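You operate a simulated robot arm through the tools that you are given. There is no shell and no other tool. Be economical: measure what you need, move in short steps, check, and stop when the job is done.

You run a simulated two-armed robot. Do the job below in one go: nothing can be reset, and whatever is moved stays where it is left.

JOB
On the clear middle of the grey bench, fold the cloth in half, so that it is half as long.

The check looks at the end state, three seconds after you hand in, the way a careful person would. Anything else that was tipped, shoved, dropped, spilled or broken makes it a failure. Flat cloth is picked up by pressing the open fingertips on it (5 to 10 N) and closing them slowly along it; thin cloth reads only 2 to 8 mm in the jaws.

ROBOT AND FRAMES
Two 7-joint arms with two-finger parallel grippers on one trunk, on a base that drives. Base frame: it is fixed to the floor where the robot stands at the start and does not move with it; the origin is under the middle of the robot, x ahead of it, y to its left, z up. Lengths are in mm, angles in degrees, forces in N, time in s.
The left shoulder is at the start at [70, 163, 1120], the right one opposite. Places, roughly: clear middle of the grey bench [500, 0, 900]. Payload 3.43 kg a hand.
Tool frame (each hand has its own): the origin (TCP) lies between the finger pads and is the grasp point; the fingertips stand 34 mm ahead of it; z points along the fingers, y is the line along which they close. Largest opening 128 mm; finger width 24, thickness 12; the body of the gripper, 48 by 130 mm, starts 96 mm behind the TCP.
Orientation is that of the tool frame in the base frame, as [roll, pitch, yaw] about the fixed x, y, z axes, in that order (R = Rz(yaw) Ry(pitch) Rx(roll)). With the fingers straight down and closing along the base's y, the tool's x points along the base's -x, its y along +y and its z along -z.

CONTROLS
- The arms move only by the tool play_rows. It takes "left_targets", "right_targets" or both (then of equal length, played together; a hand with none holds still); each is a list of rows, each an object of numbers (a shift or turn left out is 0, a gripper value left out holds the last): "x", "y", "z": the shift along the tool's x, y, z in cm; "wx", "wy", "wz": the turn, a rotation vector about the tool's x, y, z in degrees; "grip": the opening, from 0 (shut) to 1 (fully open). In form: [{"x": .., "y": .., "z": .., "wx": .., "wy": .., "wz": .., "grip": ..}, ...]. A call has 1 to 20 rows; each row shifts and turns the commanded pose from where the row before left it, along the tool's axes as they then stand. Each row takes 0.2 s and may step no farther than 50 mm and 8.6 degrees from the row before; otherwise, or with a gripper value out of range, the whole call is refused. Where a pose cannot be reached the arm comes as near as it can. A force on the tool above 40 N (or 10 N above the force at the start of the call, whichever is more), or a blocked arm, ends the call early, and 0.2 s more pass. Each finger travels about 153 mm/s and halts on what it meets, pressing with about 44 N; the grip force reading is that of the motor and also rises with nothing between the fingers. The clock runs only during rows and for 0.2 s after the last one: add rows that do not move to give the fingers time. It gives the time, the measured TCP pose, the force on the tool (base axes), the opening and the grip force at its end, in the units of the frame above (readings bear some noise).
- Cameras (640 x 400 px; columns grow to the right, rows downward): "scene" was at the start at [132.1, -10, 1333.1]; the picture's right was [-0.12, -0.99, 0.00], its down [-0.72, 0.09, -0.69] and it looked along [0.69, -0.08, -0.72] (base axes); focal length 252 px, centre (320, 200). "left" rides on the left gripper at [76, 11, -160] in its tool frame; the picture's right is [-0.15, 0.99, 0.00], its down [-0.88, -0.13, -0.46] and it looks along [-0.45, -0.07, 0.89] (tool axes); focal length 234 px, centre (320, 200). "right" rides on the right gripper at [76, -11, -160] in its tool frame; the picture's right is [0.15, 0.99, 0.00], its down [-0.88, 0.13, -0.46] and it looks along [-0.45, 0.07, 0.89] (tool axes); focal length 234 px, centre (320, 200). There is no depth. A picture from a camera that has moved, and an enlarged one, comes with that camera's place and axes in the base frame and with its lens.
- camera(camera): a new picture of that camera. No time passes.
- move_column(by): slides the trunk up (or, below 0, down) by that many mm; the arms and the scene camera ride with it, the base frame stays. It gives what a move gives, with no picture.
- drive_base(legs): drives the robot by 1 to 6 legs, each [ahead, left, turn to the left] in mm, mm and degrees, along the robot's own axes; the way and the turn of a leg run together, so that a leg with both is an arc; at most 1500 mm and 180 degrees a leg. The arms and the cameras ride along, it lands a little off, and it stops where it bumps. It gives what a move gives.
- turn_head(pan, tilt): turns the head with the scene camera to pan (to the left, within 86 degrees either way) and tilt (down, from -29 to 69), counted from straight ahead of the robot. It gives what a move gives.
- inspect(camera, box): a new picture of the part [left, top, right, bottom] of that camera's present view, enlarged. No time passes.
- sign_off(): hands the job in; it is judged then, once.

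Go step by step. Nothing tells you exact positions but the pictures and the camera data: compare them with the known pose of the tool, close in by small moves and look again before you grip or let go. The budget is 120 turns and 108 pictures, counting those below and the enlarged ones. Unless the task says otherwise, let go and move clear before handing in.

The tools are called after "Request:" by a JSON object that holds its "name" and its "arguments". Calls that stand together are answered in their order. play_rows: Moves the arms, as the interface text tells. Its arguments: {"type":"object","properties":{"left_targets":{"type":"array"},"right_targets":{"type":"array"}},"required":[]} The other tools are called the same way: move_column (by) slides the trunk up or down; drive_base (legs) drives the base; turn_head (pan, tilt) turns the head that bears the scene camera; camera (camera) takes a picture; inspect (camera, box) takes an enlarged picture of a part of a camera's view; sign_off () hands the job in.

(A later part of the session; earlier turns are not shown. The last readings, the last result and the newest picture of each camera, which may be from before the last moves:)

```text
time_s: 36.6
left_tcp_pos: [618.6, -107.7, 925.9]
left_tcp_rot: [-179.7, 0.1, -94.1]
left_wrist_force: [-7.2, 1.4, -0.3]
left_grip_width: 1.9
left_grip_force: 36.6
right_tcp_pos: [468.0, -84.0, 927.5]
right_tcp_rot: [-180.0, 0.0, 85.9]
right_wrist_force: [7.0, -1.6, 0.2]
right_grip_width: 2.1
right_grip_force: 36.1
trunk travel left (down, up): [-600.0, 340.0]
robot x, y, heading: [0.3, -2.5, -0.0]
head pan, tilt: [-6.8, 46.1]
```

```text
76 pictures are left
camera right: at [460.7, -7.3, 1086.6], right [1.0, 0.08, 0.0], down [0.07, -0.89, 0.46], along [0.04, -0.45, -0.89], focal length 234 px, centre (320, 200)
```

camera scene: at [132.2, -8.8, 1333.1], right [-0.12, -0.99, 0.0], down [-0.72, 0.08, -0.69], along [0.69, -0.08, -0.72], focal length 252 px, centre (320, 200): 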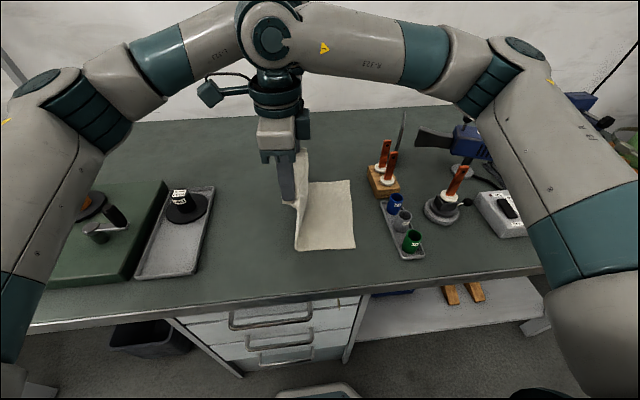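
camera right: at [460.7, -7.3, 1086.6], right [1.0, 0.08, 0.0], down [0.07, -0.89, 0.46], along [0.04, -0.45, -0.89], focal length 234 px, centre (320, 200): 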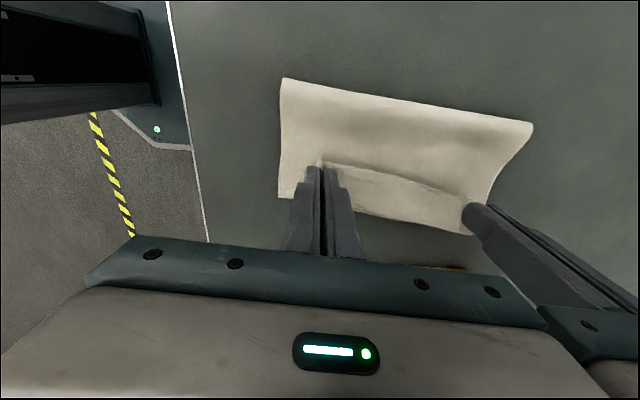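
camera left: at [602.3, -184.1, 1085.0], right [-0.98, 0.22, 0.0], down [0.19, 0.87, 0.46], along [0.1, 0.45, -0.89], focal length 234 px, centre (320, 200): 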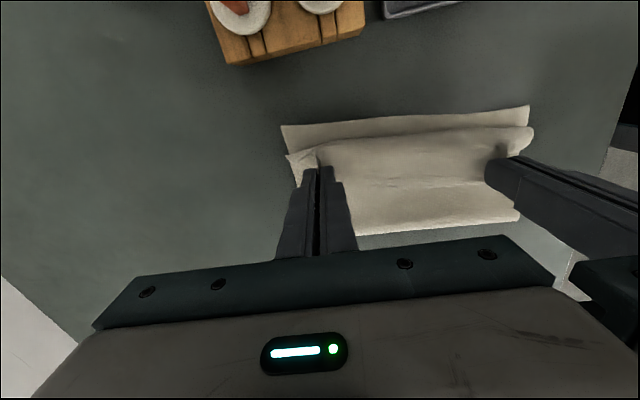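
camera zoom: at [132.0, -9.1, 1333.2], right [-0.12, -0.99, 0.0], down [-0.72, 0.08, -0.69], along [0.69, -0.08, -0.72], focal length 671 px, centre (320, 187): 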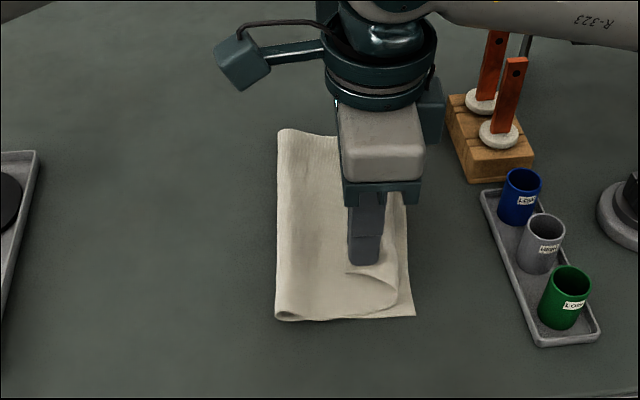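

Closer. The unrolled edge would still overshoot by roughly 20 mm, so I lift and land again about 28 mm further left.

Request:
{"name": "play_rows", "arguments": {"left_targets": [{"x": -0.7, "z": -1.5}, {"x": -1.3, "z": -1.5}, {"x": -1.5, "z": -1.4}, {"x": -1.5, "z": -1.3}, {"x": -1.5, "z": -1.0}, {"x": -1.5, "z": -1.0}, {"x": -1.5, "z": -0.5}, {"x": -1.5}, {}, {"x": 1.35, "z": 1.0}, {"x": 1.35, "z": 1.0}, {"x": 1.35, "z": 1.0}, {"x": 1.2, "z": 1.2}, {"x": 1.2, "z": 1.3}, {"x": 0.9, "z": 1.3}, {"x": 0.8, "z": 1.4}, {}], "right_targets": [{"x": 0.7, "z": -1.5}, {"x": 1.3, "z": -1.5}, {"x": 1.5, "z": -1.4}, {"x": 1.5, "z": -1.3}, {"x": 1.5, "z": -1.0}, {"x": 1.5, "z": -1.0}, {"x": 1.5, "z": -0.5}, {"x": 1.5}, {}, {"x": -1.35, "z": 1.0}, {"x": -1.35, "z": 1.0}, {"x": -1.35, "z": 1.0}, {"x": -1.2, "z": 1.2}, {"x": -1.2, "z": 1.3}, {"x": -0.9, "z": 1.3}, {"x": -0.8, "z": 1.4}, {}]}}

Request:
{"name": "inspect", "arguments": {"camera": "scene", "box": [200, 130, 440, 280]}}

Request:
{"name": "camera", "arguments": {"camera": "left"}}

```text
time_s: 40.2
left_tcp_pos: [622.1, -80.5, 925.7]
left_tcp_rot: [-179.8, 0.1, -94.0]
left_wrist_force: [-7.9, 1.4, 0.1]
left_grip_width: 2.1
left_grip_force: 36.1
right_tcp_pos: [469.3, -56.0, 927.3]
right_tcp_rot: [-180.0, 0.0, 86.1]
right_wrist_force: [8.2, -2.2, -0.8]
right_grip_width: 2.0
right_grip_force: 36.5
trunk travel left (down, up): [-600.0, 340.0]
robot x, y, heading: [2.1, -3.4, 0.1]
head pan, tilt: [-6.8, 46.1]
```

```text
2.67 times, centred on (320, 205) of scene
camera zoom: at [131.8, -9.5, 1333.2], right [-0.12, -0.99, 0.0], down [-0.72, 0.09, -0.69], along [0.69, -0.08, -0.72], focal length 671 px, centre (320, 187)
```

zoom: 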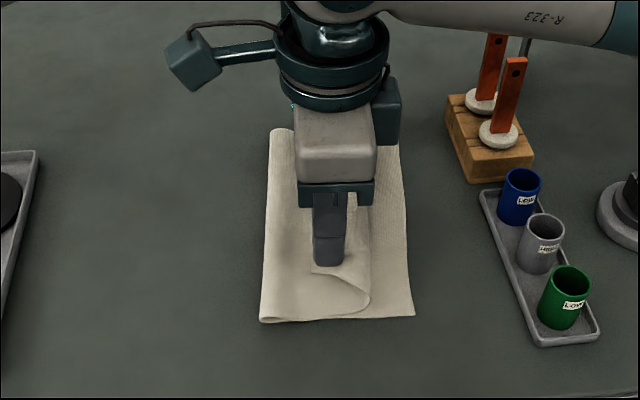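

```text
74 pictures are left
camera left: at [604.6, -156.0, 1085.1], right [-0.98, 0.22, 0.0], down [0.19, 0.87, 0.46], along [0.1, 0.45, -0.89], focal length 234 px, centre (320, 200)
```

left: 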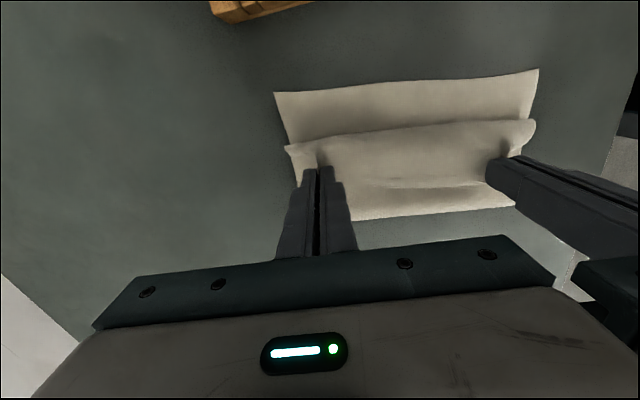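

Now the loop is about 35 mm short of the right edge, which should put the unrolled edge on it. I release gently in place and watch.

Request:
{"name": "play_rows", "arguments": {"left_targets": [{"grip": 0.05}, {"grip": 0.12}, {"grip": 0.2}, {}, {"z": -1}, {"z": -2}, {"z": -3}, {}], "right_targets": [{"grip": 0.05}, {"grip": 0.12}, {"grip": 0.2}, {}, {"z": -1}, {"z": -2}, {"z": -3}, {}]}}

Request:
{"name": "camera", "arguments": {"camera": "left"}}

Request:
{"name": "camera", "arguments": {"camera": "right"}}

Request:
{"name": "inspect", "arguments": {"camera": "scene", "box": [200, 130, 440, 280]}}

```text
time_s: 42.0
left_tcp_pos: [623.1, -80.4, 984.9]
left_tcp_rot: [-179.9, 0.1, -94.1]
left_wrist_force: [-0.2, -0.6, 0.0]
left_grip_width: 25.6
left_grip_force: 0.1
right_tcp_pos: [469.5, -56.7, 986.9]
right_tcp_rot: [-179.8, 0.1, 86.0]
right_wrist_force: [0.2, -0.2, -0.4]
right_grip_width: 25.7
right_grip_force: 0.1
trunk travel left (down, up): [-600.0, 340.0]
robot x, y, heading: [3.1, 1.5, 0.0]
head pan, tilt: [-6.8, 46.1]
```

```text
73 pictures are left
camera left: at [605.6, -156.4, 1144.5], right [-0.98, 0.22, 0.0], down [0.19, 0.87, 0.46], along [0.1, 0.45, -0.89], focal length 234 px, centre (320, 200)
```

left: 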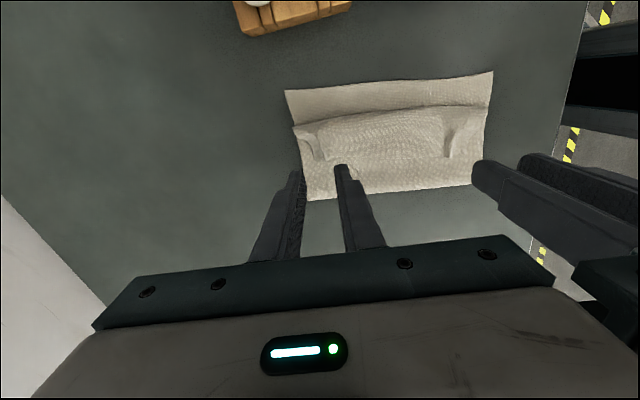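

```text
72 pictures are left
camera right: at [463.6, 20.1, 1146.6], right [1.0, 0.08, 0.0], down [0.07, -0.89, 0.46], along [0.03, -0.45, -0.89], focal length 234 px, centre (320, 200)
```

right: 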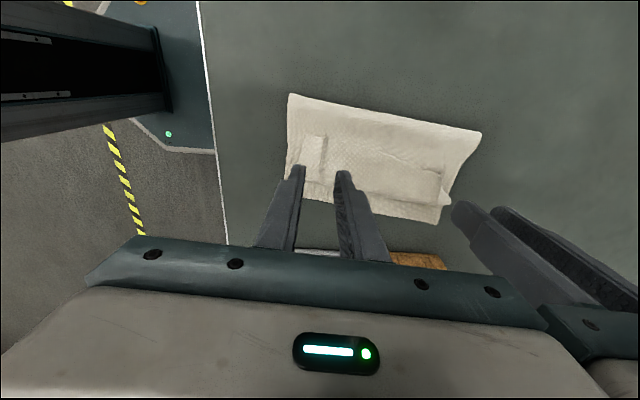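

```text
2.67 times, centred on (320, 205) of scene
camera zoom: at [133.0, -10.2, 1333.0], right [-0.12, -0.99, 0.0], down [-0.72, 0.09, -0.69], along [0.69, -0.08, -0.72], focal length 671 px, centre (320, 187)
```

zoom: 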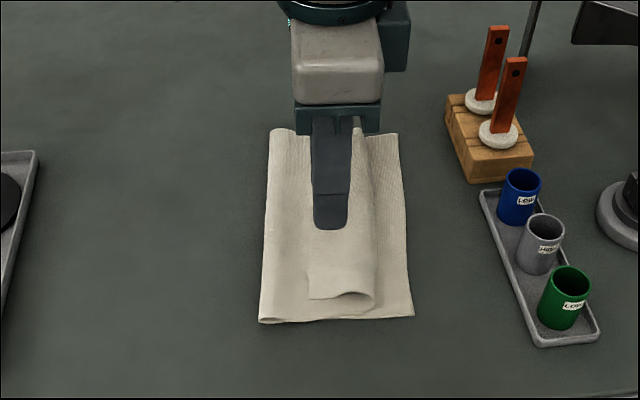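

The hem stayed curled: a flap about 50 mm wide lies on top with the edge pointing left. I'll re-grip it with the tools tilted (fingers pointing right-down) and then rotate them to flip the hem outward; first I tilt and look.

Request:
{"name": "play_rows", "arguments": {"left_targets": [{"x": -1.2, "y": 0.5}, {"x": -1.2, "y": 0.5}, {"wy": 8}, {"wy": 8}, {"wy": 8}, {"wy": 8}, {"wy": 8}, {}], "right_targets": [{"x": 1.3, "y": 0.5}, {"x": 1.4, "y": 0.5}, {"wy": -8}, {"wy": -8}, {"wy": -8}, {"wy": -8}, {"wy": -8}, {}]}}

Request:
{"name": "camera", "arguments": {"camera": "scene"}}

Request:
{"name": "camera", "arguments": {"camera": "right"}}

Request:
{"name": "camera", "arguments": {"camera": "left"}}

```text
time_s: 43.8
left_tcp_pos: [613.4, -58.0, 986.2]
left_tcp_rot: [-179.7, -40.0, -94.2]
left_wrist_force: [-0.1, 0.0, 0.4]
left_grip_width: 25.6
left_grip_force: 0.1
right_tcp_pos: [481.9, -31.4, 987.2]
right_tcp_rot: [180.0, 40.0, 86.0]
right_wrist_force: [-0.6, -0.1, 0.2]
right_grip_width: 25.7
right_grip_force: 0.0
trunk travel left (down, up): [-600.0, 340.0]
robot x, y, heading: [3.2, 1.8, 0.1]
head pan, tilt: [-6.8, 46.1]
```

```text
70 pictures are left
camera scene: at [132.2, -11.7, 1333.1], right [-0.12, -0.99, 0.0], down [-0.72, 0.09, -0.69], along [0.69, -0.08, -0.72], focal length 252 px, centre (320, 200)
```

scene: 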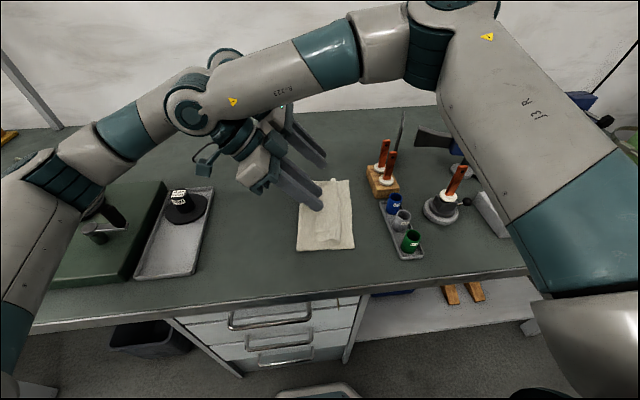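

```text
69 pictures are left
camera right: at [480.8, 130.2, 1060.4], right [0.99, 0.04, -0.09], down [0.1, -0.39, 0.92], along [0.0, -0.92, -0.39], focal length 234 px, centre (320, 200)
```

right: 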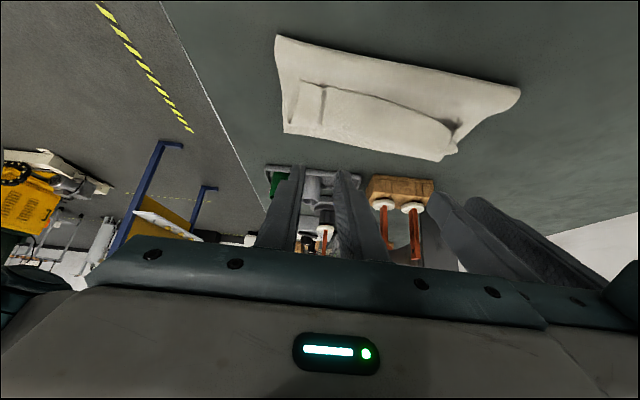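

```text
68 pictures are left
camera left: at [604.6, -13.0, 1156.5], right [-0.98, 0.18, -0.1], down [0.2, 0.96, -0.22], along [0.05, -0.23, -0.97], focal length 234 px, centre (320, 200)
```

left: 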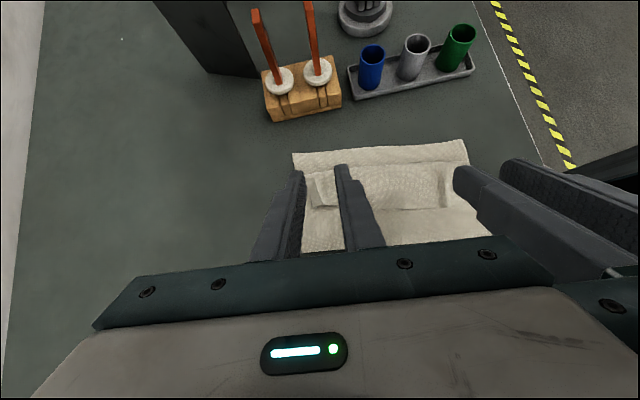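

Request:
{"name": "inspect", "arguments": {"camera": "left", "box": [270, 120, 494, 260]}}

Request:
{"name": "inspect", "arguments": {"camera": "right", "box": [256, 20, 544, 200]}}

Request:
{"name": "inspect", "arguments": {"camera": "scene", "box": [280, 160, 376, 260]}}

```text
2.86 times, centred on (382, 190) of left
camera zoom: at [604.6, -13.0, 1156.5], right [-0.98, 0.18, -0.1], down [0.2, 0.96, -0.22], along [0.05, -0.23, -0.97], focal length 669 px, centre (143, 229)
```

zoom: 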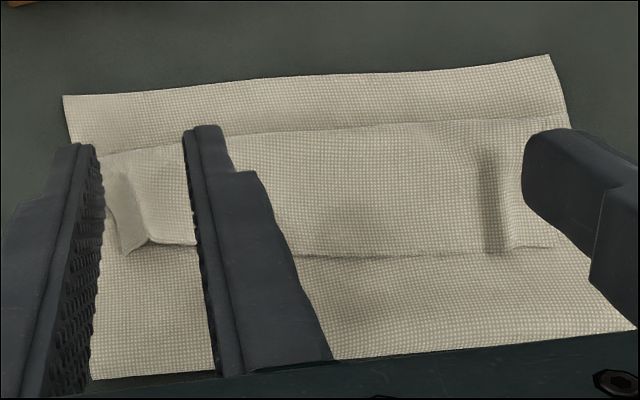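

```text
2.22 times, centred on (400, 110) of right
camera zoom: at [480.8, 130.2, 1060.4], right [0.99, 0.04, -0.09], down [0.1, -0.39, 0.92], along [0.0, -0.92, -0.39], focal length 520 px, centre (142, 400)
```

zoom: 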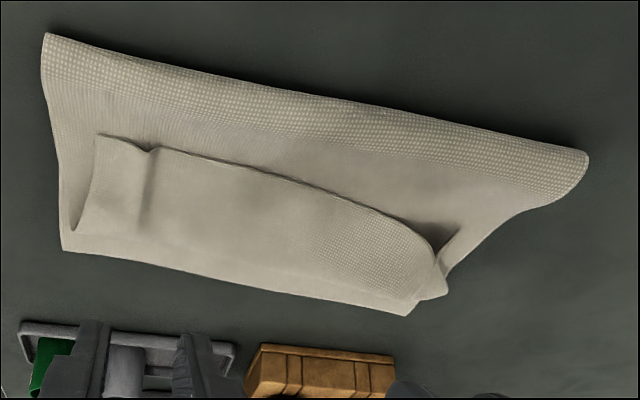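

```text
4.00 times, centred on (328, 210) of scene
camera zoom: at [132.2, -11.7, 1333.1], right [-0.12, -0.99, 0.0], down [-0.72, 0.09, -0.69], along [0.69, -0.08, -0.72], focal length 1007 px, centre (288, 160)
```

zoom: 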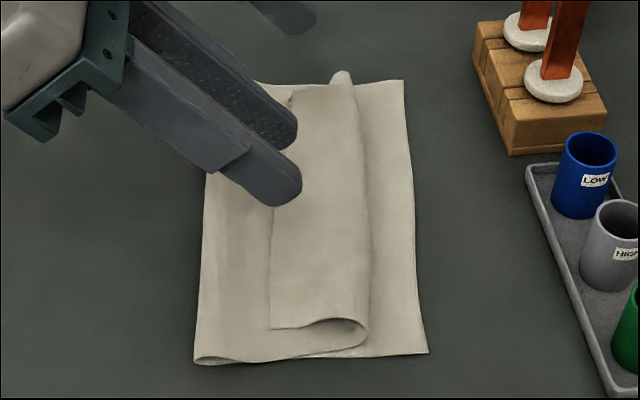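

The picture is clear: the flap's free edge runs from about (450,-40) to (636,-76), with the old pinch ridges at x≈473 and 626. I lower the tilted fingers to just above those ridges.

Request:
{"name": "play_rows", "arguments": {"left_targets": [{"x": -1.35, "y": -0.45, "z": 2.0}, {"x": -1.35, "y": -0.45, "z": 2.0}, {"x": -1.35, "y": -0.45, "z": 1.95}, {}], "right_targets": [{"x": 1.4, "y": -0.3, "z": 1.95}, {"x": 1.4, "y": -0.3, "z": 1.95}, {"x": 1.4, "y": -0.26, "z": 1.95}, {}]}}

Request:
{"name": "inspect", "arguments": {"camera": "left", "box": [220, 100, 540, 300]}}

Request:
{"name": "inspect", "arguments": {"camera": "scene", "box": [250, 150, 390, 260]}}

Request:
{"name": "inspect", "arguments": {"camera": "right", "box": [220, 60, 540, 260]}}

```text
time_s: 44.8
left_tcp_pos: [627.3, -57.3, 939.8]
left_tcp_rot: [-176.8, -39.7, -95.6]
left_wrist_force: [-0.1, 0.0, -0.3]
left_grip_width: 25.7
left_grip_force: 0.0
right_tcp_pos: [465.7, -34.3, 921.1]
right_tcp_rot: [179.4, 39.9, 85.6]
right_wrist_force: [0.4, 0.4, 0.5]
right_grip_width: 25.6
right_grip_force: 0.1
trunk travel left (down, up): [-600.0, 340.0]
robot x, y, heading: [2.8, 0.9, 0.0]
head pan, tilt: [-6.8, 46.1]
```

```text
2.00 times, centred on (380, 200) of left
camera zoom: at [611.6, -14.1, 1110.1], right [-0.98, 0.17, -0.14], down [0.2, 0.96, -0.21], along [0.09, -0.23, -0.97], focal length 468 px, centre (200, 200)
```

zoom: 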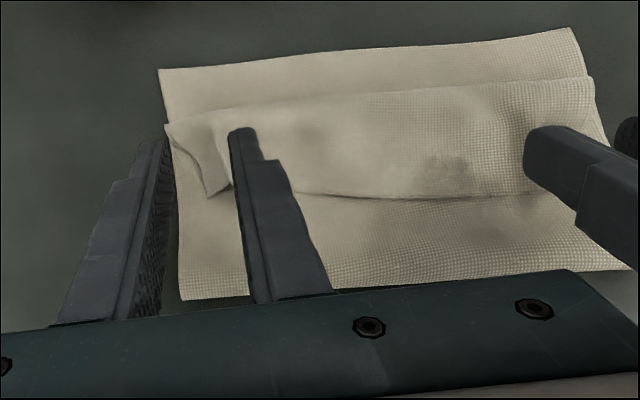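

```text
3.64 times, centred on (320, 205) of scene
camera zoom: at [121.3, -9.9, 1336.6], right [-0.12, -0.99, 0.0], down [-0.71, 0.08, -0.7], along [0.7, -0.08, -0.71], focal length 916 px, centre (320, 182)
```

zoom: 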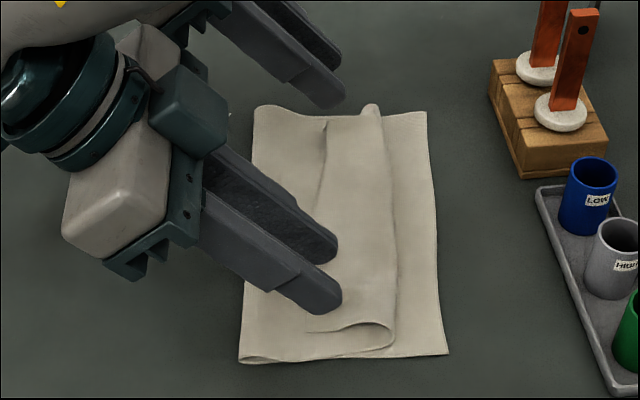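

```text
2.00 times, centred on (380, 160) of right
camera zoom: at [463.7, 127.8, 995.1], right [1.0, 0.05, -0.09], down [0.1, -0.39, 0.92], along [0.01, -0.92, -0.39], focal length 468 px, centre (200, 280)
```

zoom: 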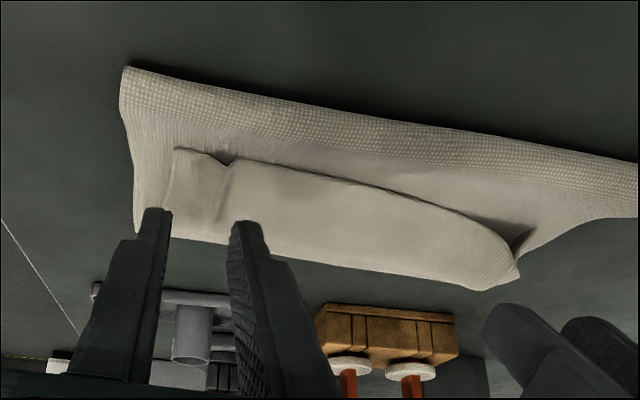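

The left hand stopped short and the head camera shifted slightly, so part of an arm may be touching something. I check the whole view before going on.

Request:
{"name": "camera", "arguments": {"camera": "scene"}}

```text
61 pictures are left
camera scene: at [121.3, -9.9, 1336.6], right [-0.12, -0.99, 0.0], down [-0.71, 0.08, -0.7], along [0.7, -0.08, -0.71], focal length 252 px, centre (320, 200)
```

scene: 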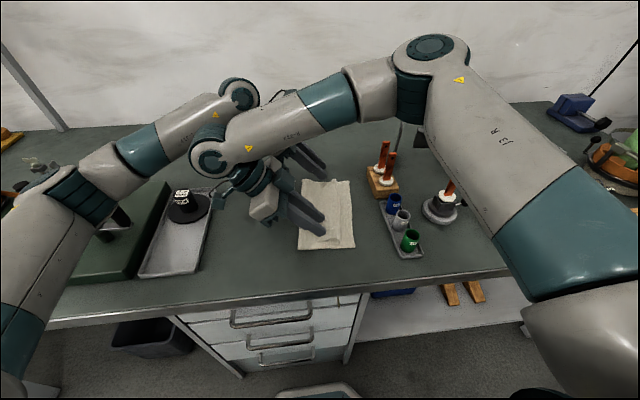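

The right wrist has come against the left forearm, so tilting both together doesn't fit. I back the left hand out and away to the left, then work with one hand at a time.

Request:
{"name": "play_rows", "arguments": {"left_targets": [{"z": -2.0, "x": 1.4}, {"z": -2.0, "x": 1.4}, {"z": -2.0, "x": 1.4}, {}]}}

Request:
{"name": "camera", "arguments": {"camera": "scene"}}

```text
time_s: 45.8
left_tcp_pos: [625.5, -57.0, 985.5]
left_tcp_rot: [-179.7, -40.1, -94.3]
left_wrist_force: [-0.1, 0.2, -0.1]
left_grip_width: 25.3
left_grip_force: 0.0
right_tcp_pos: [470.1, -33.8, 915.6]
right_tcp_rot: [-180.0, 40.1, 86.0]
right_wrist_force: [0.4, 0.0, -0.1]
right_grip_width: 25.6
right_grip_force: 0.0
trunk travel left (down, up): [-600.0, 340.0]
robot x, y, heading: [2.1, -2.3, -0.2]
head pan, tilt: [-6.8, 46.1]
```

```text
60 pictures are left
camera scene: at [131.4, -8.5, 1332.7], right [-0.12, -0.99, 0.0], down [-0.72, 0.08, -0.69], along [0.69, -0.08, -0.72], focal length 252 px, centre (320, 200)
```

scene: 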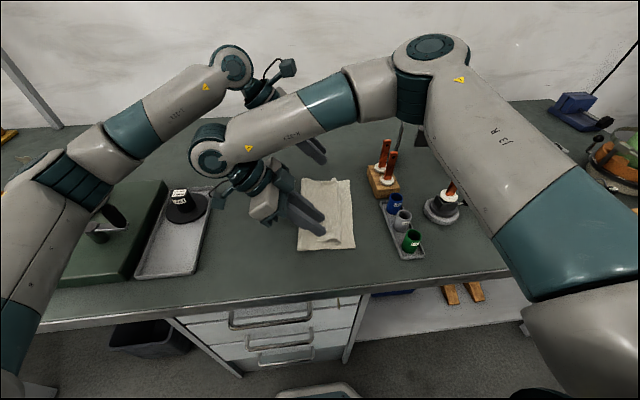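

Request:
{"name": "play_rows", "arguments": {"left_targets": [{"z": -4}, {"z": -4}, {"z": -4}, {"z": -2}, {"wy": -8}, {"wy": -8}, {"wy": -8}, {"wy": -8}, {"wy": -8}, {"x": -4}, {"x": -4}, {"x": -4}, {"x": -4}, {}]}}

Request:
{"name": "camera", "arguments": {"camera": "scene"}}

```text
time_s: 48.8
left_tcp_pos: [643.5, 190.8, 1094.8]
left_tcp_rot: [-179.8, 0.1, -94.1]
left_wrist_force: [0.9, -0.1, 0.3]
left_grip_width: 25.6
left_grip_force: 0.0
right_tcp_pos: [471.6, -36.2, 915.6]
right_tcp_rot: [-180.0, 40.0, 86.1]
right_wrist_force: [0.6, 0.2, -0.3]
right_grip_width: 25.5
right_grip_force: 0.1
trunk travel left (down, up): [-600.0, 340.0]
robot x, y, heading: [-3.5, -1.5, -0.0]
head pan, tilt: [-6.8, 46.1]
```

```text
59 pictures are left
camera scene: at [132.2, -11.4, 1333.1], right [-0.12, -0.99, 0.0], down [-0.72, 0.09, -0.69], along [0.69, -0.08, -0.72], focal length 252 px, centre (320, 200)
```

scene: 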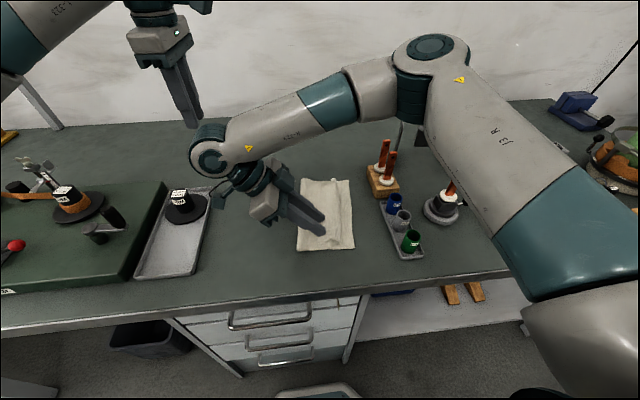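

The left hand is clear. The right hand now comes down onto the near end of the flap.

Request:
{"name": "play_rows", "arguments": {"right_targets": [{"x": 0.32, "z": 0.38}, {"x": 0.32, "z": 0.38}, {}]}}

Request:
{"name": "play_rows", "arguments": {"right_targets": [{"x": 0.13, "z": 0.15}, {}]}}

Request:
{"name": "inspect", "arguments": {"camera": "scene", "box": [270, 170, 366, 260]}}

```text
time_s: 49.6
left_tcp_pos: [643.6, 191.1, 1094.0]
left_tcp_rot: [-179.8, 0.1, -94.1]
left_wrist_force: [0.9, 0.2, 0.1]
left_grip_width: 25.4
left_grip_force: 0.0
right_tcp_pos: [472.5, -35.0, 904.6]
right_tcp_rot: [-180.0, 40.0, 86.0]
right_wrist_force: [-0.2, -0.6, 0.5]
right_grip_width: 25.6
right_grip_force: 0.1
trunk travel left (down, up): [-600.0, 340.0]
robot x, y, heading: [1.6, -0.5, 0.1]
head pan, tilt: [-6.8, 46.1]
```

```text
time_s: 50.2
left_tcp_pos: [641.8, 191.4, 1094.7]
left_tcp_rot: [-179.8, 0.1, -94.1]
left_wrist_force: [0.4, -0.4, 0.6]
left_grip_width: 25.3
left_grip_force: 0.0
right_tcp_pos: [472.1, -34.4, 903.8]
right_tcp_rot: [179.9, 40.0, 86.0]
right_wrist_force: [-0.2, 0.5, -0.2]
right_grip_width: 25.9
right_grip_force: 0.0
trunk travel left (down, up): [-600.0, 340.0]
robot x, y, heading: [0.6, 0.6, 0.1]
head pan, tilt: [-6.8, 46.1]
```

```text
4.44 times, centred on (318, 215) of scene
camera zoom: at [132.1, -10.0, 1333.1], right [-0.12, -0.99, 0.0], down [-0.72, 0.09, -0.69], along [0.69, -0.08, -0.72], focal length 1119 px, centre (329, 133)
```

zoom: 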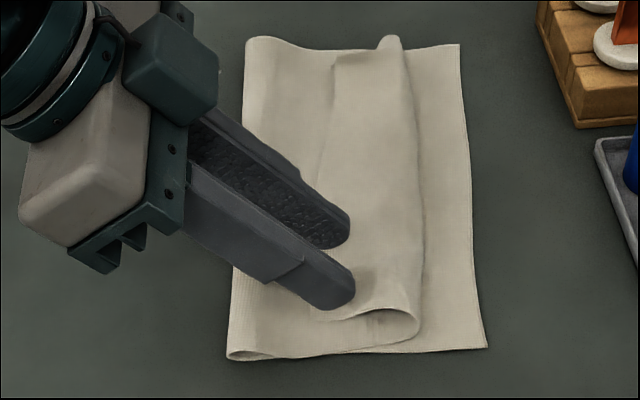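

Request:
{"name": "play_rows", "arguments": {"right_targets": [{"x": 0.13, "z": 0.15}, {"x": 0.1, "z": 0.11}, {}]}}

Request:
{"name": "play_rows", "arguments": {"right_targets": [{"x": 0.13, "z": 0.15}, {}]}}

```text
time_s: 51.0
left_tcp_pos: [643.8, 192.1, 1094.0]
left_tcp_rot: [-179.8, 0.1, -94.1]
left_wrist_force: [0.2, -0.5, 0.6]
left_grip_width: 25.6
left_grip_force: 0.1
right_tcp_pos: [470.5, -35.2, 900.5]
right_tcp_rot: [180.0, 40.0, 86.1]
right_wrist_force: [-0.3, -0.4, 0.1]
right_grip_width: 25.8
right_grip_force: 0.0
trunk travel left (down, up): [-600.0, 340.0]
robot x, y, heading: [1.6, -2.1, 0.2]
head pan, tilt: [-6.8, 46.1]
```

```text
time_s: 51.6
left_tcp_pos: [643.4, 191.8, 1093.5]
left_tcp_rot: [-179.8, 0.1, -94.1]
left_wrist_force: [0.1, 0.4, 0.1]
left_grip_width: 25.7
left_grip_force: 0.1
right_tcp_pos: [472.1, -34.9, 898.0]
right_tcp_rot: [-180.0, 40.0, 86.0]
right_wrist_force: [-0.5, -0.7, 0.3]
right_grip_width: 25.5
right_grip_force: 0.0
trunk travel left (down, up): [-600.0, 340.0]
robot x, y, heading: [0.4, -2.5, 0.1]
head pan, tilt: [-6.8, 46.1]
```

Request:
{"name": "play_rows", "arguments": {"right_targets": [{"x": 0.1, "z": 0.11}, {}]}}

Request:
{"name": "inspect", "arguments": {"camera": "scene", "box": [286, 200, 366, 260]}}

```text
time_s: 52.2
left_tcp_pos: [643.5, 191.2, 1093.9]
left_tcp_rot: [-179.8, 0.1, -94.1]
left_wrist_force: [0.1, -0.1, -0.4]
left_grip_width: 25.3
left_grip_force: 0.1
right_tcp_pos: [470.8, -35.5, 897.5]
right_tcp_rot: [-179.9, 40.0, 86.0]
right_wrist_force: [-0.1, 0.6, 1.5]
right_grip_width: 25.8
right_grip_force: 0.0
trunk travel left (down, up): [-600.0, 340.0]
robot x, y, heading: [0.6, 1.4, -0.0]
head pan, tilt: [-6.8, 46.1]
```

```text
6.67 times, centred on (326, 230) of scene
camera zoom: at [132.0, -10.0, 1333.2], right [-0.12, -0.99, 0.0], down [-0.72, 0.09, -0.69], along [0.69, -0.08, -0.72], focal length 1678 px, centre (280, 0)
```

zoom: 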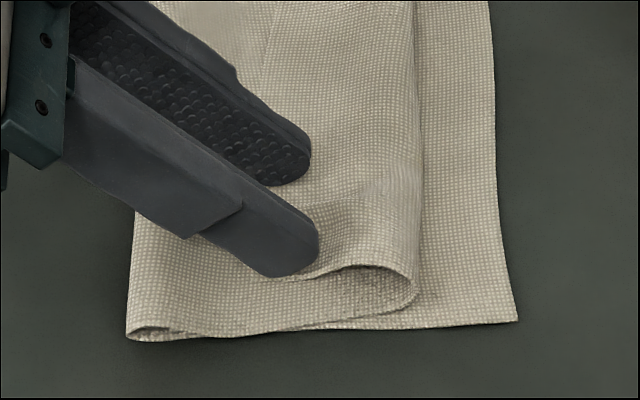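

Contact is starting right at the hem edge. I press slightly more and close slowly.

Request:
{"name": "play_rows", "arguments": {"right_targets": [{"x": 0.06, "z": 0.08}, {}, {"grip": 0.18}, {"grip": 0.16}, {"grip": 0.14}, {"grip": 0.12}, {"grip": 0.1}, {"grip": 0.08}, {"grip": 0.06}, {"grip": 0.04}, {"grip": 0.02}, {"grip": 0}, {}]}}

Request:
{"name": "inspect", "arguments": {"camera": "scene", "box": [286, 200, 366, 260]}}

```text
time_s: 55.0
left_tcp_pos: [643.3, 191.4, 1094.7]
left_tcp_rot: [-179.8, 0.0, -94.1]
left_wrist_force: [0.0, -0.1, 0.3]
left_grip_width: 25.5
left_grip_force: 0.0
right_tcp_pos: [472.6, -35.7, 895.0]
right_tcp_rot: [-179.9, 40.0, 86.0]
right_wrist_force: [0.7, 0.4, 9.0]
right_grip_width: 2.1
right_grip_force: 36.8
trunk travel left (down, up): [-600.0, 340.0]
robot x, y, heading: [-1.0, -2.0, -0.1]
head pan, tilt: [-6.8, 46.1]
```

```text
6.67 times, centred on (326, 230) of scene
camera zoom: at [131.5, -9.8, 1333.2], right [-0.12, -0.99, 0.0], down [-0.72, 0.09, -0.69], along [0.69, -0.08, -0.72], focal length 1678 px, centre (280, 0)
```

zoom: 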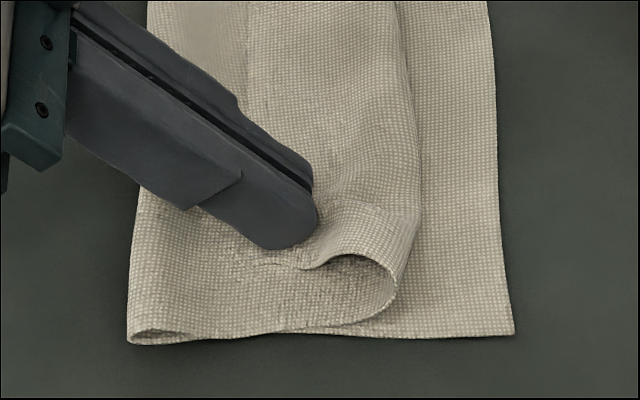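

Gripped at 2.1 mm. I lift a little to check that only the hem comes up.

Request:
{"name": "play_rows", "arguments": {"right_targets": [{"x": -0.65, "z": -0.77}, {"x": -0.65, "z": -0.77}, {"x": -0.65, "z": -0.77}, {}]}}

Request:
{"name": "inspect", "arguments": {"camera": "scene", "box": [270, 170, 366, 260]}}

```text
time_s: 56.0
left_tcp_pos: [644.2, 190.8, 1094.1]
left_tcp_rot: [-179.8, 0.0, -94.0]
left_wrist_force: [-0.6, -0.4, -0.5]
left_grip_width: 25.5
left_grip_force: 0.1
right_tcp_pos: [472.1, -34.2, 926.1]
right_tcp_rot: [-180.0, 40.0, 85.9]
right_wrist_force: [-0.2, 0.6, -0.8]
right_grip_width: 2.2
right_grip_force: 36.9
trunk travel left (down, up): [-600.0, 340.0]
robot x, y, heading: [-3.6, 2.2, 0.4]
head pan, tilt: [-6.8, 46.1]
```

```text
4.44 times, centred on (318, 215) of scene
camera zoom: at [132.2, -10.0, 1333.1], right [-0.12, -0.99, 0.0], down [-0.72, 0.09, -0.69], along [0.69, -0.08, -0.72], focal length 1119 px, centre (329, 133)
```

zoom: 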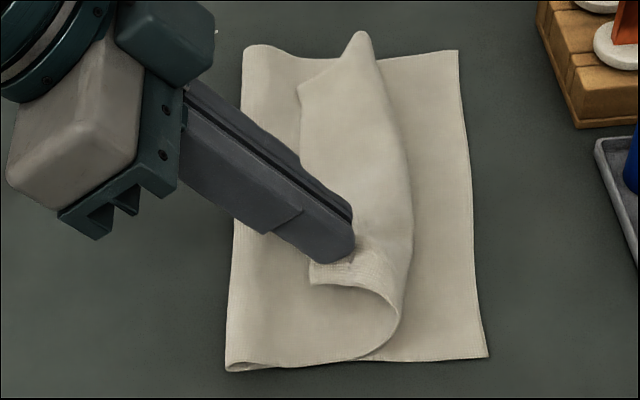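

Only the hem lifts. I start rotating the tool while moving up and to the right.

Request:
{"name": "play_rows", "arguments": {"right_targets": [{"x": -1.0, "z": 0.05, "wy": 8}, {"x": -1.0, "z": -0.09, "wy": 8}, {"x": -0.98, "z": -0.22, "wy": 8}, {"x": -0.93, "z": -0.36, "wy": 8}, {"x": -0.88, "z": -0.48, "wy": 8}, {}]}}

Request:
{"name": "inspect", "arguments": {"camera": "scene", "box": [250, 150, 390, 260]}}

```text
time_s: 57.4
left_tcp_pos: [643.0, 192.3, 1094.1]
left_tcp_rot: [-179.7, -0.1, -94.1]
left_wrist_force: [-1.0, -1.1, 0.2]
left_grip_width: 25.7
left_grip_force: 0.0
right_tcp_pos: [470.3, -72.7, 956.0]
right_tcp_rot: [179.9, 0.0, 86.0]
right_wrist_force: [0.0, 1.1, 0.1]
right_grip_width: 2.2
right_grip_force: 36.8
trunk travel left (down, up): [-600.0, 340.0]
robot x, y, heading: [-1.4, -1.9, 0.1]
head pan, tilt: [-6.8, 46.1]
```

```text
3.64 times, centred on (320, 205) of scene
camera zoom: at [132.3, -8.8, 1333.1], right [-0.12, -0.99, 0.0], down [-0.72, 0.08, -0.69], along [0.69, -0.08, -0.72], focal length 916 px, centre (320, 182)
```

zoom: 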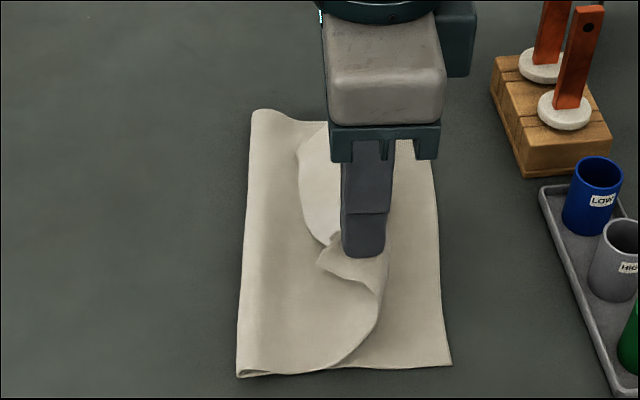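

Request:
{"name": "play_rows", "arguments": {"right_targets": [{"x": -1.34, "z": 0.5, "wy": 8}, {"x": -1.4, "z": 0.31, "wy": 8}, {"x": -1.43, "z": 0.11, "wy": 8}, {"x": -1.43, "z": -0.09, "wy": 8}, {"x": -1.4, "z": -0.29, "wy": 8}, {}]}}

Request:
{"name": "inspect", "arguments": {"camera": "scene", "box": [250, 150, 410, 260]}}

Request:
{"name": "camera", "arguments": {"camera": "right"}}

```text
time_s: 58.8
left_tcp_pos: [643.3, 192.9, 1093.6]
left_tcp_rot: [-179.8, 0.0, -94.1]
left_wrist_force: [0.1, -0.8, -0.4]
left_grip_width: 25.4
left_grip_force: 0.1
right_tcp_pos: [463.7, -141.5, 930.7]
right_tcp_rot: [180.0, -40.0, 86.0]
right_wrist_force: [-0.1, 0.2, 0.3]
right_grip_width: 1.9
right_grip_force: 36.8
trunk travel left (down, up): [-600.0, 340.0]
robot x, y, heading: [-2.0, -2.1, -0.0]
head pan, tilt: [-6.8, 46.1]
```

```text
3.64 times, centred on (330, 205) of scene
camera zoom: at [132.6, -9.1, 1333.1], right [-0.12, -0.99, 0.0], down [-0.72, 0.08, -0.69], along [0.69, -0.08, -0.72], focal length 916 px, centre (284, 182)
```

zoom: 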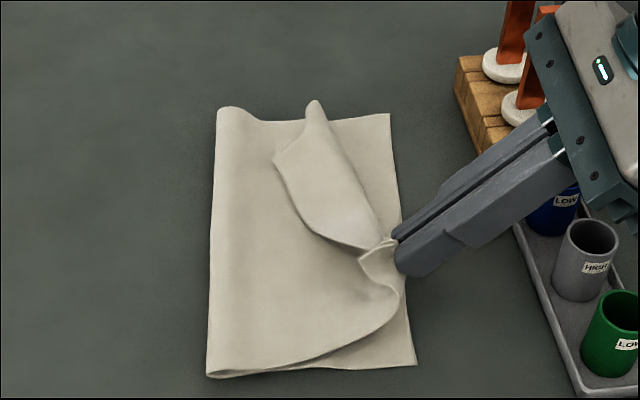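

```text
52 pictures are left
camera right: at [450.0, -184.4, 1101.8], right [0.99, 0.04, 0.09], down [0.06, -0.97, -0.22], along [0.08, 0.22, -0.97], focal length 234 px, centre (320, 200)
```

right: 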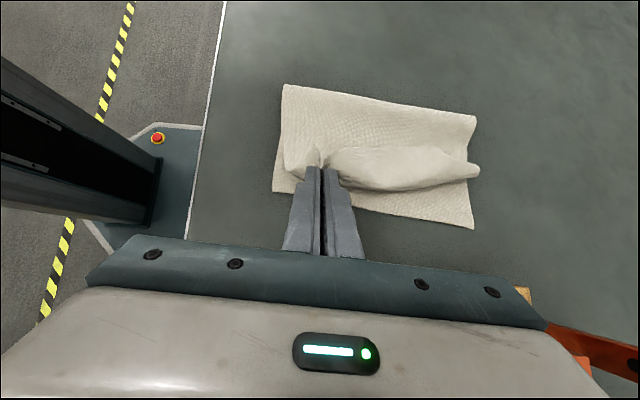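

The hem is now standing and turning outward. I tilt a little more and lower it to the right edge.

Request:
{"name": "play_rows", "arguments": {"right_targets": [{"x": -1.1, "z": 0.38, "wy": 8}, {"x": -1.14, "z": 0.22, "wy": 8}, {"x": -1.16, "z": 0.06}, {}]}}

Request:
{"name": "inspect", "arguments": {"camera": "scene", "box": [250, 150, 410, 260]}}

Request:
{"name": "inspect", "arguments": {"camera": "right", "box": [240, 60, 500, 260]}}

```text
time_s: 59.8
left_tcp_pos: [643.8, 190.7, 1094.0]
left_tcp_rot: [-179.9, 0.2, -94.0]
left_wrist_force: [0.0, -0.2, -0.4]
left_grip_width: 25.4
left_grip_force: 0.1
right_tcp_pos: [463.8, -159.1, 901.4]
right_tcp_rot: [-179.9, -56.0, 86.0]
right_wrist_force: [0.6, 0.1, -0.6]
right_grip_width: 2.1
right_grip_force: 35.8
trunk travel left (down, up): [-600.0, 340.0]
robot x, y, heading: [2.8, 2.2, -0.1]
head pan, tilt: [-6.8, 46.1]
```

```text
3.64 times, centred on (330, 205) of scene
camera zoom: at [132.1, -10.1, 1333.1], right [-0.12, -0.99, 0.0], down [-0.72, 0.09, -0.69], along [0.69, -0.08, -0.72], focal length 916 px, centre (284, 182)
```

zoom: 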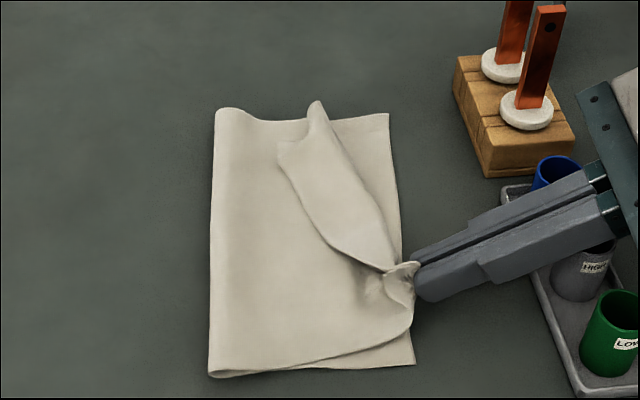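

```text
2.00 times, centred on (370, 160) of right
camera zoom: at [445.3, -248.2, 1053.0], right [0.99, 0.01, 0.12], down [0.07, -0.88, -0.48], along [0.1, 0.48, -0.87], focal length 468 px, centre (220, 280)
```

zoom: 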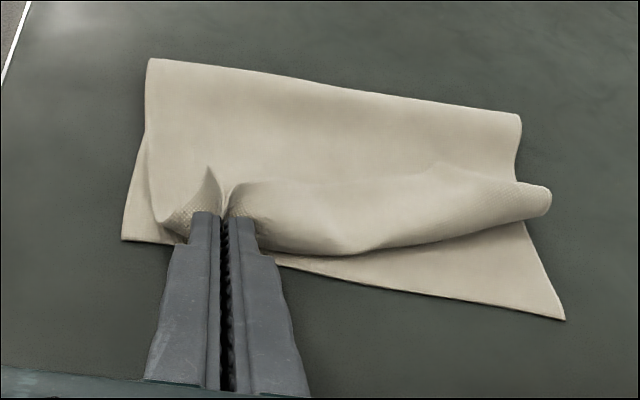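

The hem stands near the right edge, and the gripper body is close above the vials, so I go no lower. I release and back out along the fingers, upward.

Request:
{"name": "play_rows", "arguments": {"right_targets": [{"grip": 0.05}, {"grip": 0.1}, {"grip": 0.15}, {}, {"z": -1.5, "x": 0.5}, {"z": -2, "x": 0.5}, {"z": -2, "x": 1}, {}]}}

Request:
{"name": "inspect", "arguments": {"camera": "scene", "box": [250, 150, 410, 260]}}

Request:
{"name": "camera", "arguments": {"camera": "right"}}

```text
time_s: 61.6
left_tcp_pos: [642.4, 191.9, 1093.9]
left_tcp_rot: [-179.9, 0.2, -94.1]
left_wrist_force: [0.2, -0.5, 0.1]
left_grip_width: 25.3
left_grip_force: 0.1
right_tcp_pos: [460.1, -194.7, 949.4]
right_tcp_rot: [-179.9, -56.0, 85.9]
right_wrist_force: [-0.6, -0.4, -0.3]
right_grip_width: 19.3
right_grip_force: 0.2
trunk travel left (down, up): [-600.0, 340.0]
robot x, y, heading: [0.8, -4.2, -0.1]
head pan, tilt: [-6.8, 46.1]
```

```text
3.64 times, centred on (330, 205) of scene
camera zoom: at [132.3, -10.1, 1333.1], right [-0.12, -0.99, 0.0], down [-0.72, 0.09, -0.69], along [0.69, -0.08, -0.72], focal length 916 px, centre (284, 182)
```

zoom: 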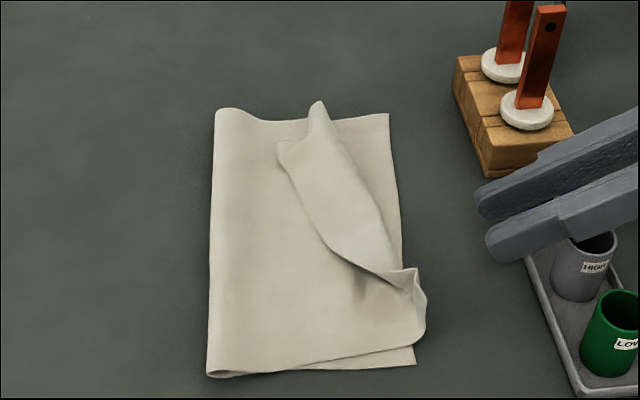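

```text
48 pictures are left
camera right: at [442.9, -282.8, 1100.3], right [0.99, 0.01, 0.12], down [0.07, -0.88, -0.47], along [0.1, 0.48, -0.87], focal length 234 px, centre (320, 200)
```

right: 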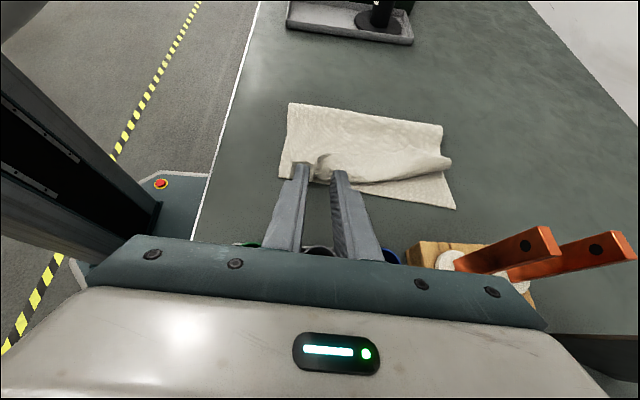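

The near end is flipped out nicely, lying a few mm from the right edge. I do the same for the far end with the right hand: first up and rotate back.

Request:
{"name": "play_rows", "arguments": {"right_targets": [{"x": 2.77, "z": -1.87}, {"x": 2.77, "z": -1.87}, {"x": 2.77, "z": -1.87}, {"wy": -8, "grip": 0.2}, {"wy": -8}, {"wy": -8}, {"wy": -8}, {"wy": -8}, {"wy": -8}, {"wy": -8}, {"x": 4}, {"x": 4}, {"x": 4}, {}]}}

Request:
{"name": "inspect", "arguments": {"camera": "scene", "box": [270, 165, 366, 255]}}

Request:
{"name": "inspect", "arguments": {"camera": "right", "box": [240, 40, 560, 240]}}

```text
time_s: 64.6
left_tcp_pos: [643.3, 190.8, 1094.0]
left_tcp_rot: [-179.7, 0.1, -94.0]
left_wrist_force: [0.4, -0.4, 0.8]
left_grip_width: 25.5
left_grip_force: 0.0
right_tcp_pos: [469.6, -75.7, 1049.1]
right_tcp_rot: [-179.9, -0.1, 85.8]
right_wrist_force: [0.3, -0.2, 0.2]
right_grip_width: 25.7
right_grip_force: 0.2
trunk travel left (down, up): [-600.0, 340.0]
robot x, y, heading: [0.7, 1.5, 0.0]
head pan, tilt: [-6.8, 46.1]
```

```text
4.44 times, centred on (318, 210) of scene
camera zoom: at [132.1, -11.2, 1333.1], right [-0.12, -0.99, 0.0], down [-0.72, 0.09, -0.69], along [0.69, -0.08, -0.72], focal length 1119 px, centre (329, 156)
```

zoom: 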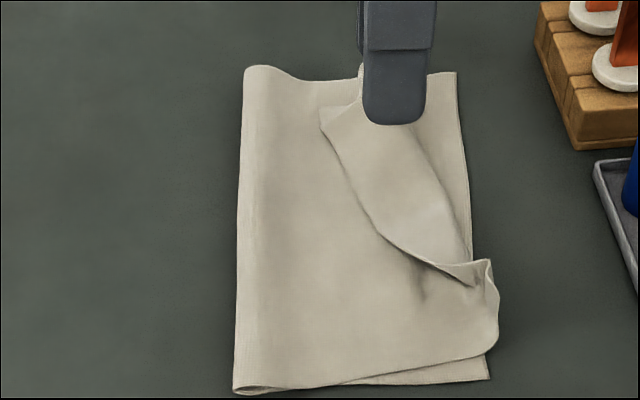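

```text
2.00 times, centred on (400, 140) of right
camera zoom: at [462.4, 0.7, 1208.8], right [1.0, 0.08, 0.0], down [0.07, -0.89, 0.46], along [0.03, -0.45, -0.89], focal length 468 px, centre (160, 320)
```

zoom: 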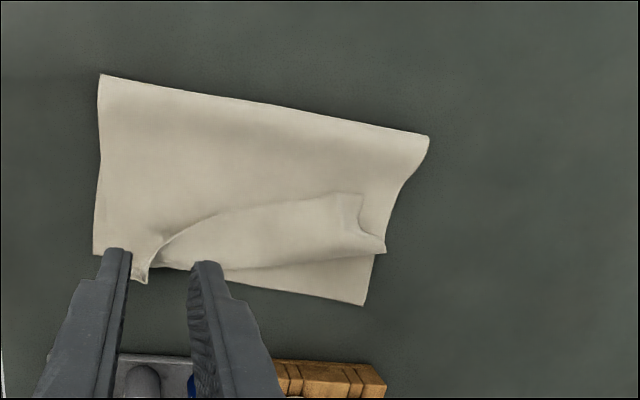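

The flap's far corner is at about (611,-62). I move the right hand over it, tilt, and come down close.

Request:
{"name": "play_rows", "arguments": {"right_targets": [{"x": 0.92, "y": 4.1}, {"x": 0.92, "y": 4.1}, {"x": 0.92, "y": 4.1}, {"wy": -8}, {"wy": -8}, {"wy": -8}, {"wy": -8}, {"wy": -8}, {"x": 2.87, "z": 3.42}, {"x": 2.87, "z": 3.42}, {"x": 2.5, "z": 3.0}, {}]}}

Request:
{"name": "inspect", "arguments": {"camera": "scene", "box": [270, 155, 366, 245]}}

Request:
{"name": "inspect", "arguments": {"camera": "right", "box": [180, 40, 500, 240]}}

```text
time_s: 66.3
left_tcp_pos: [645.1, 201.0, 1094.3]
left_tcp_rot: [180.0, 0.0, -93.1]
left_wrist_force: [1.0, -0.3, -0.1]
left_grip_width: 25.3
left_grip_force: 0.0
right_tcp_pos: [596.2, -56.7, 1050.4]
right_tcp_rot: [179.8, 35.0, 85.6]
right_wrist_force: [-1.0, -0.6, 0.7]
right_grip_width: 25.8
right_grip_force: 0.0
trunk travel left (down, up): [-600.0, 340.0]
robot x, y, heading: [-0.2, 2.5, 0.3]
head pan, tilt: [-6.8, 46.1]
stopped in row 8 (left hand): the force on the tool passed its limit (the readings are from after the stop); the commanded pose is now the measured one
```

```text
4.44 times, centred on (318, 200) of scene
camera zoom: at [132.0, -8.4, 1333.1], right [-0.12, -0.99, 0.0], down [-0.72, 0.08, -0.69], along [0.69, -0.08, -0.72], focal length 1119 px, centre (329, 200)
```

zoom: 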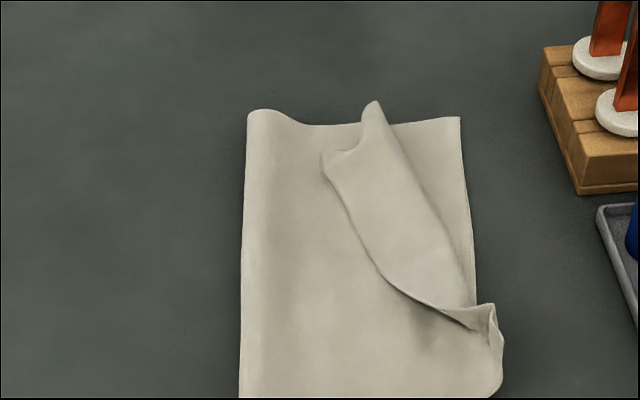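

```text
2.00 times, centred on (340, 140) of right
camera zoom: at [595.7, 97.6, 1136.1], right [1.0, 0.04, -0.08], down [0.09, -0.47, 0.88], along [0.0, -0.88, -0.47], focal length 468 px, centre (280, 320)
```

zoom: 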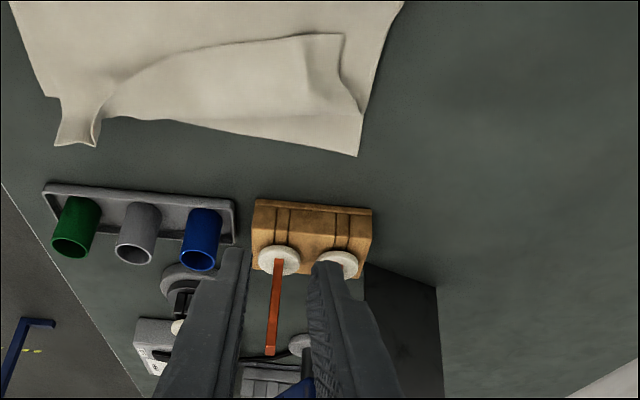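

The right wrist brushed the parked left hand. I move the left hand well to the left, then continue.

Request:
{"name": "play_rows", "arguments": {"left_targets": [{"x": -4}, {"x": -4}, {"x": -4}, {"x": -4}, {"x": -4}, {}]}}

Request:
{"name": "play_rows", "arguments": {"right_targets": [{"wy": -5}, {"x": 2.87, "z": 3.42}, {"x": 2.87, "z": 3.42}, {"x": 2.87, "z": 3.42}, {}]}}

Request:
{"name": "camera", "arguments": {"camera": "scene"}}

Request:
{"name": "inspect", "arguments": {"camera": "scene", "box": [270, 155, 366, 245]}}

```text
time_s: 67.7
left_tcp_pos: [656.0, 398.7, 1095.7]
left_tcp_rot: [-179.9, 0.2, -93.1]
left_wrist_force: [-0.3, 0.0, 0.1]
left_grip_width: 25.8
left_grip_force: 0.0
right_tcp_pos: [595.4, -60.7, 1049.3]
right_tcp_rot: [179.9, 35.1, 85.6]
right_wrist_force: [0.1, -0.6, 0.8]
right_grip_width: 25.4
right_grip_force: 0.0
trunk travel left (down, up): [-600.0, 340.0]
robot x, y, heading: [2.8, 3.3, -0.0]
head pan, tilt: [-6.8, 46.1]
```

```text
time_s: 68.9
left_tcp_pos: [655.1, 399.0, 1093.6]
left_tcp_rot: [-179.9, 0.1, -93.2]
left_wrist_force: [0.2, 0.5, 0.8]
left_grip_width: 25.3
left_grip_force: 0.0
right_tcp_pos: [595.3, -58.8, 914.9]
right_tcp_rot: [179.7, 40.2, 85.5]
right_wrist_force: [-0.3, -0.7, 0.5]
right_grip_width: 25.7
right_grip_force: 0.1
trunk travel left (down, up): [-600.0, 340.0]
robot x, y, heading: [-0.1, 1.8, 0.0]
head pan, tilt: [-6.8, 46.1]
```

```text
43 pictures are left
camera scene: at [131.6, -10.0, 1333.2], right [-0.12, -0.99, 0.0], down [-0.72, 0.09, -0.69], along [0.69, -0.08, -0.72], focal length 252 px, centre (320, 200)
```

scene: 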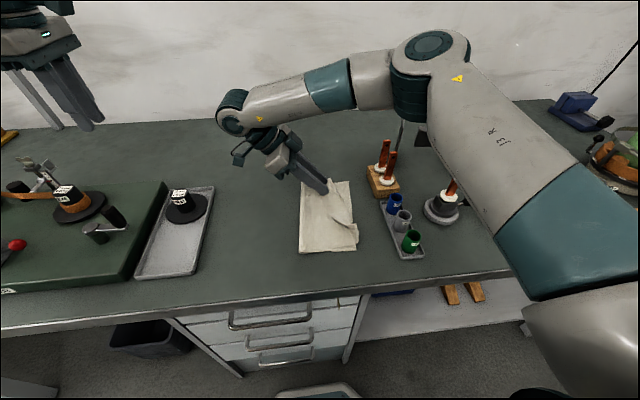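

```text
4.44 times, centred on (318, 200) of scene
camera zoom: at [131.6, -10.0, 1333.2], right [-0.12, -0.99, 0.0], down [-0.72, 0.09, -0.69], along [0.69, -0.08, -0.72], focal length 1119 px, centre (329, 200)
```

zoom: 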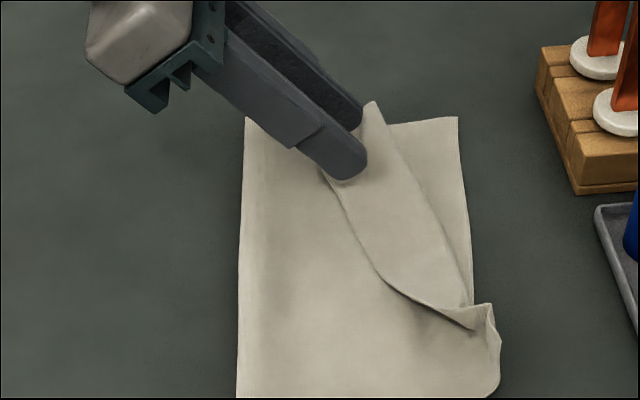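

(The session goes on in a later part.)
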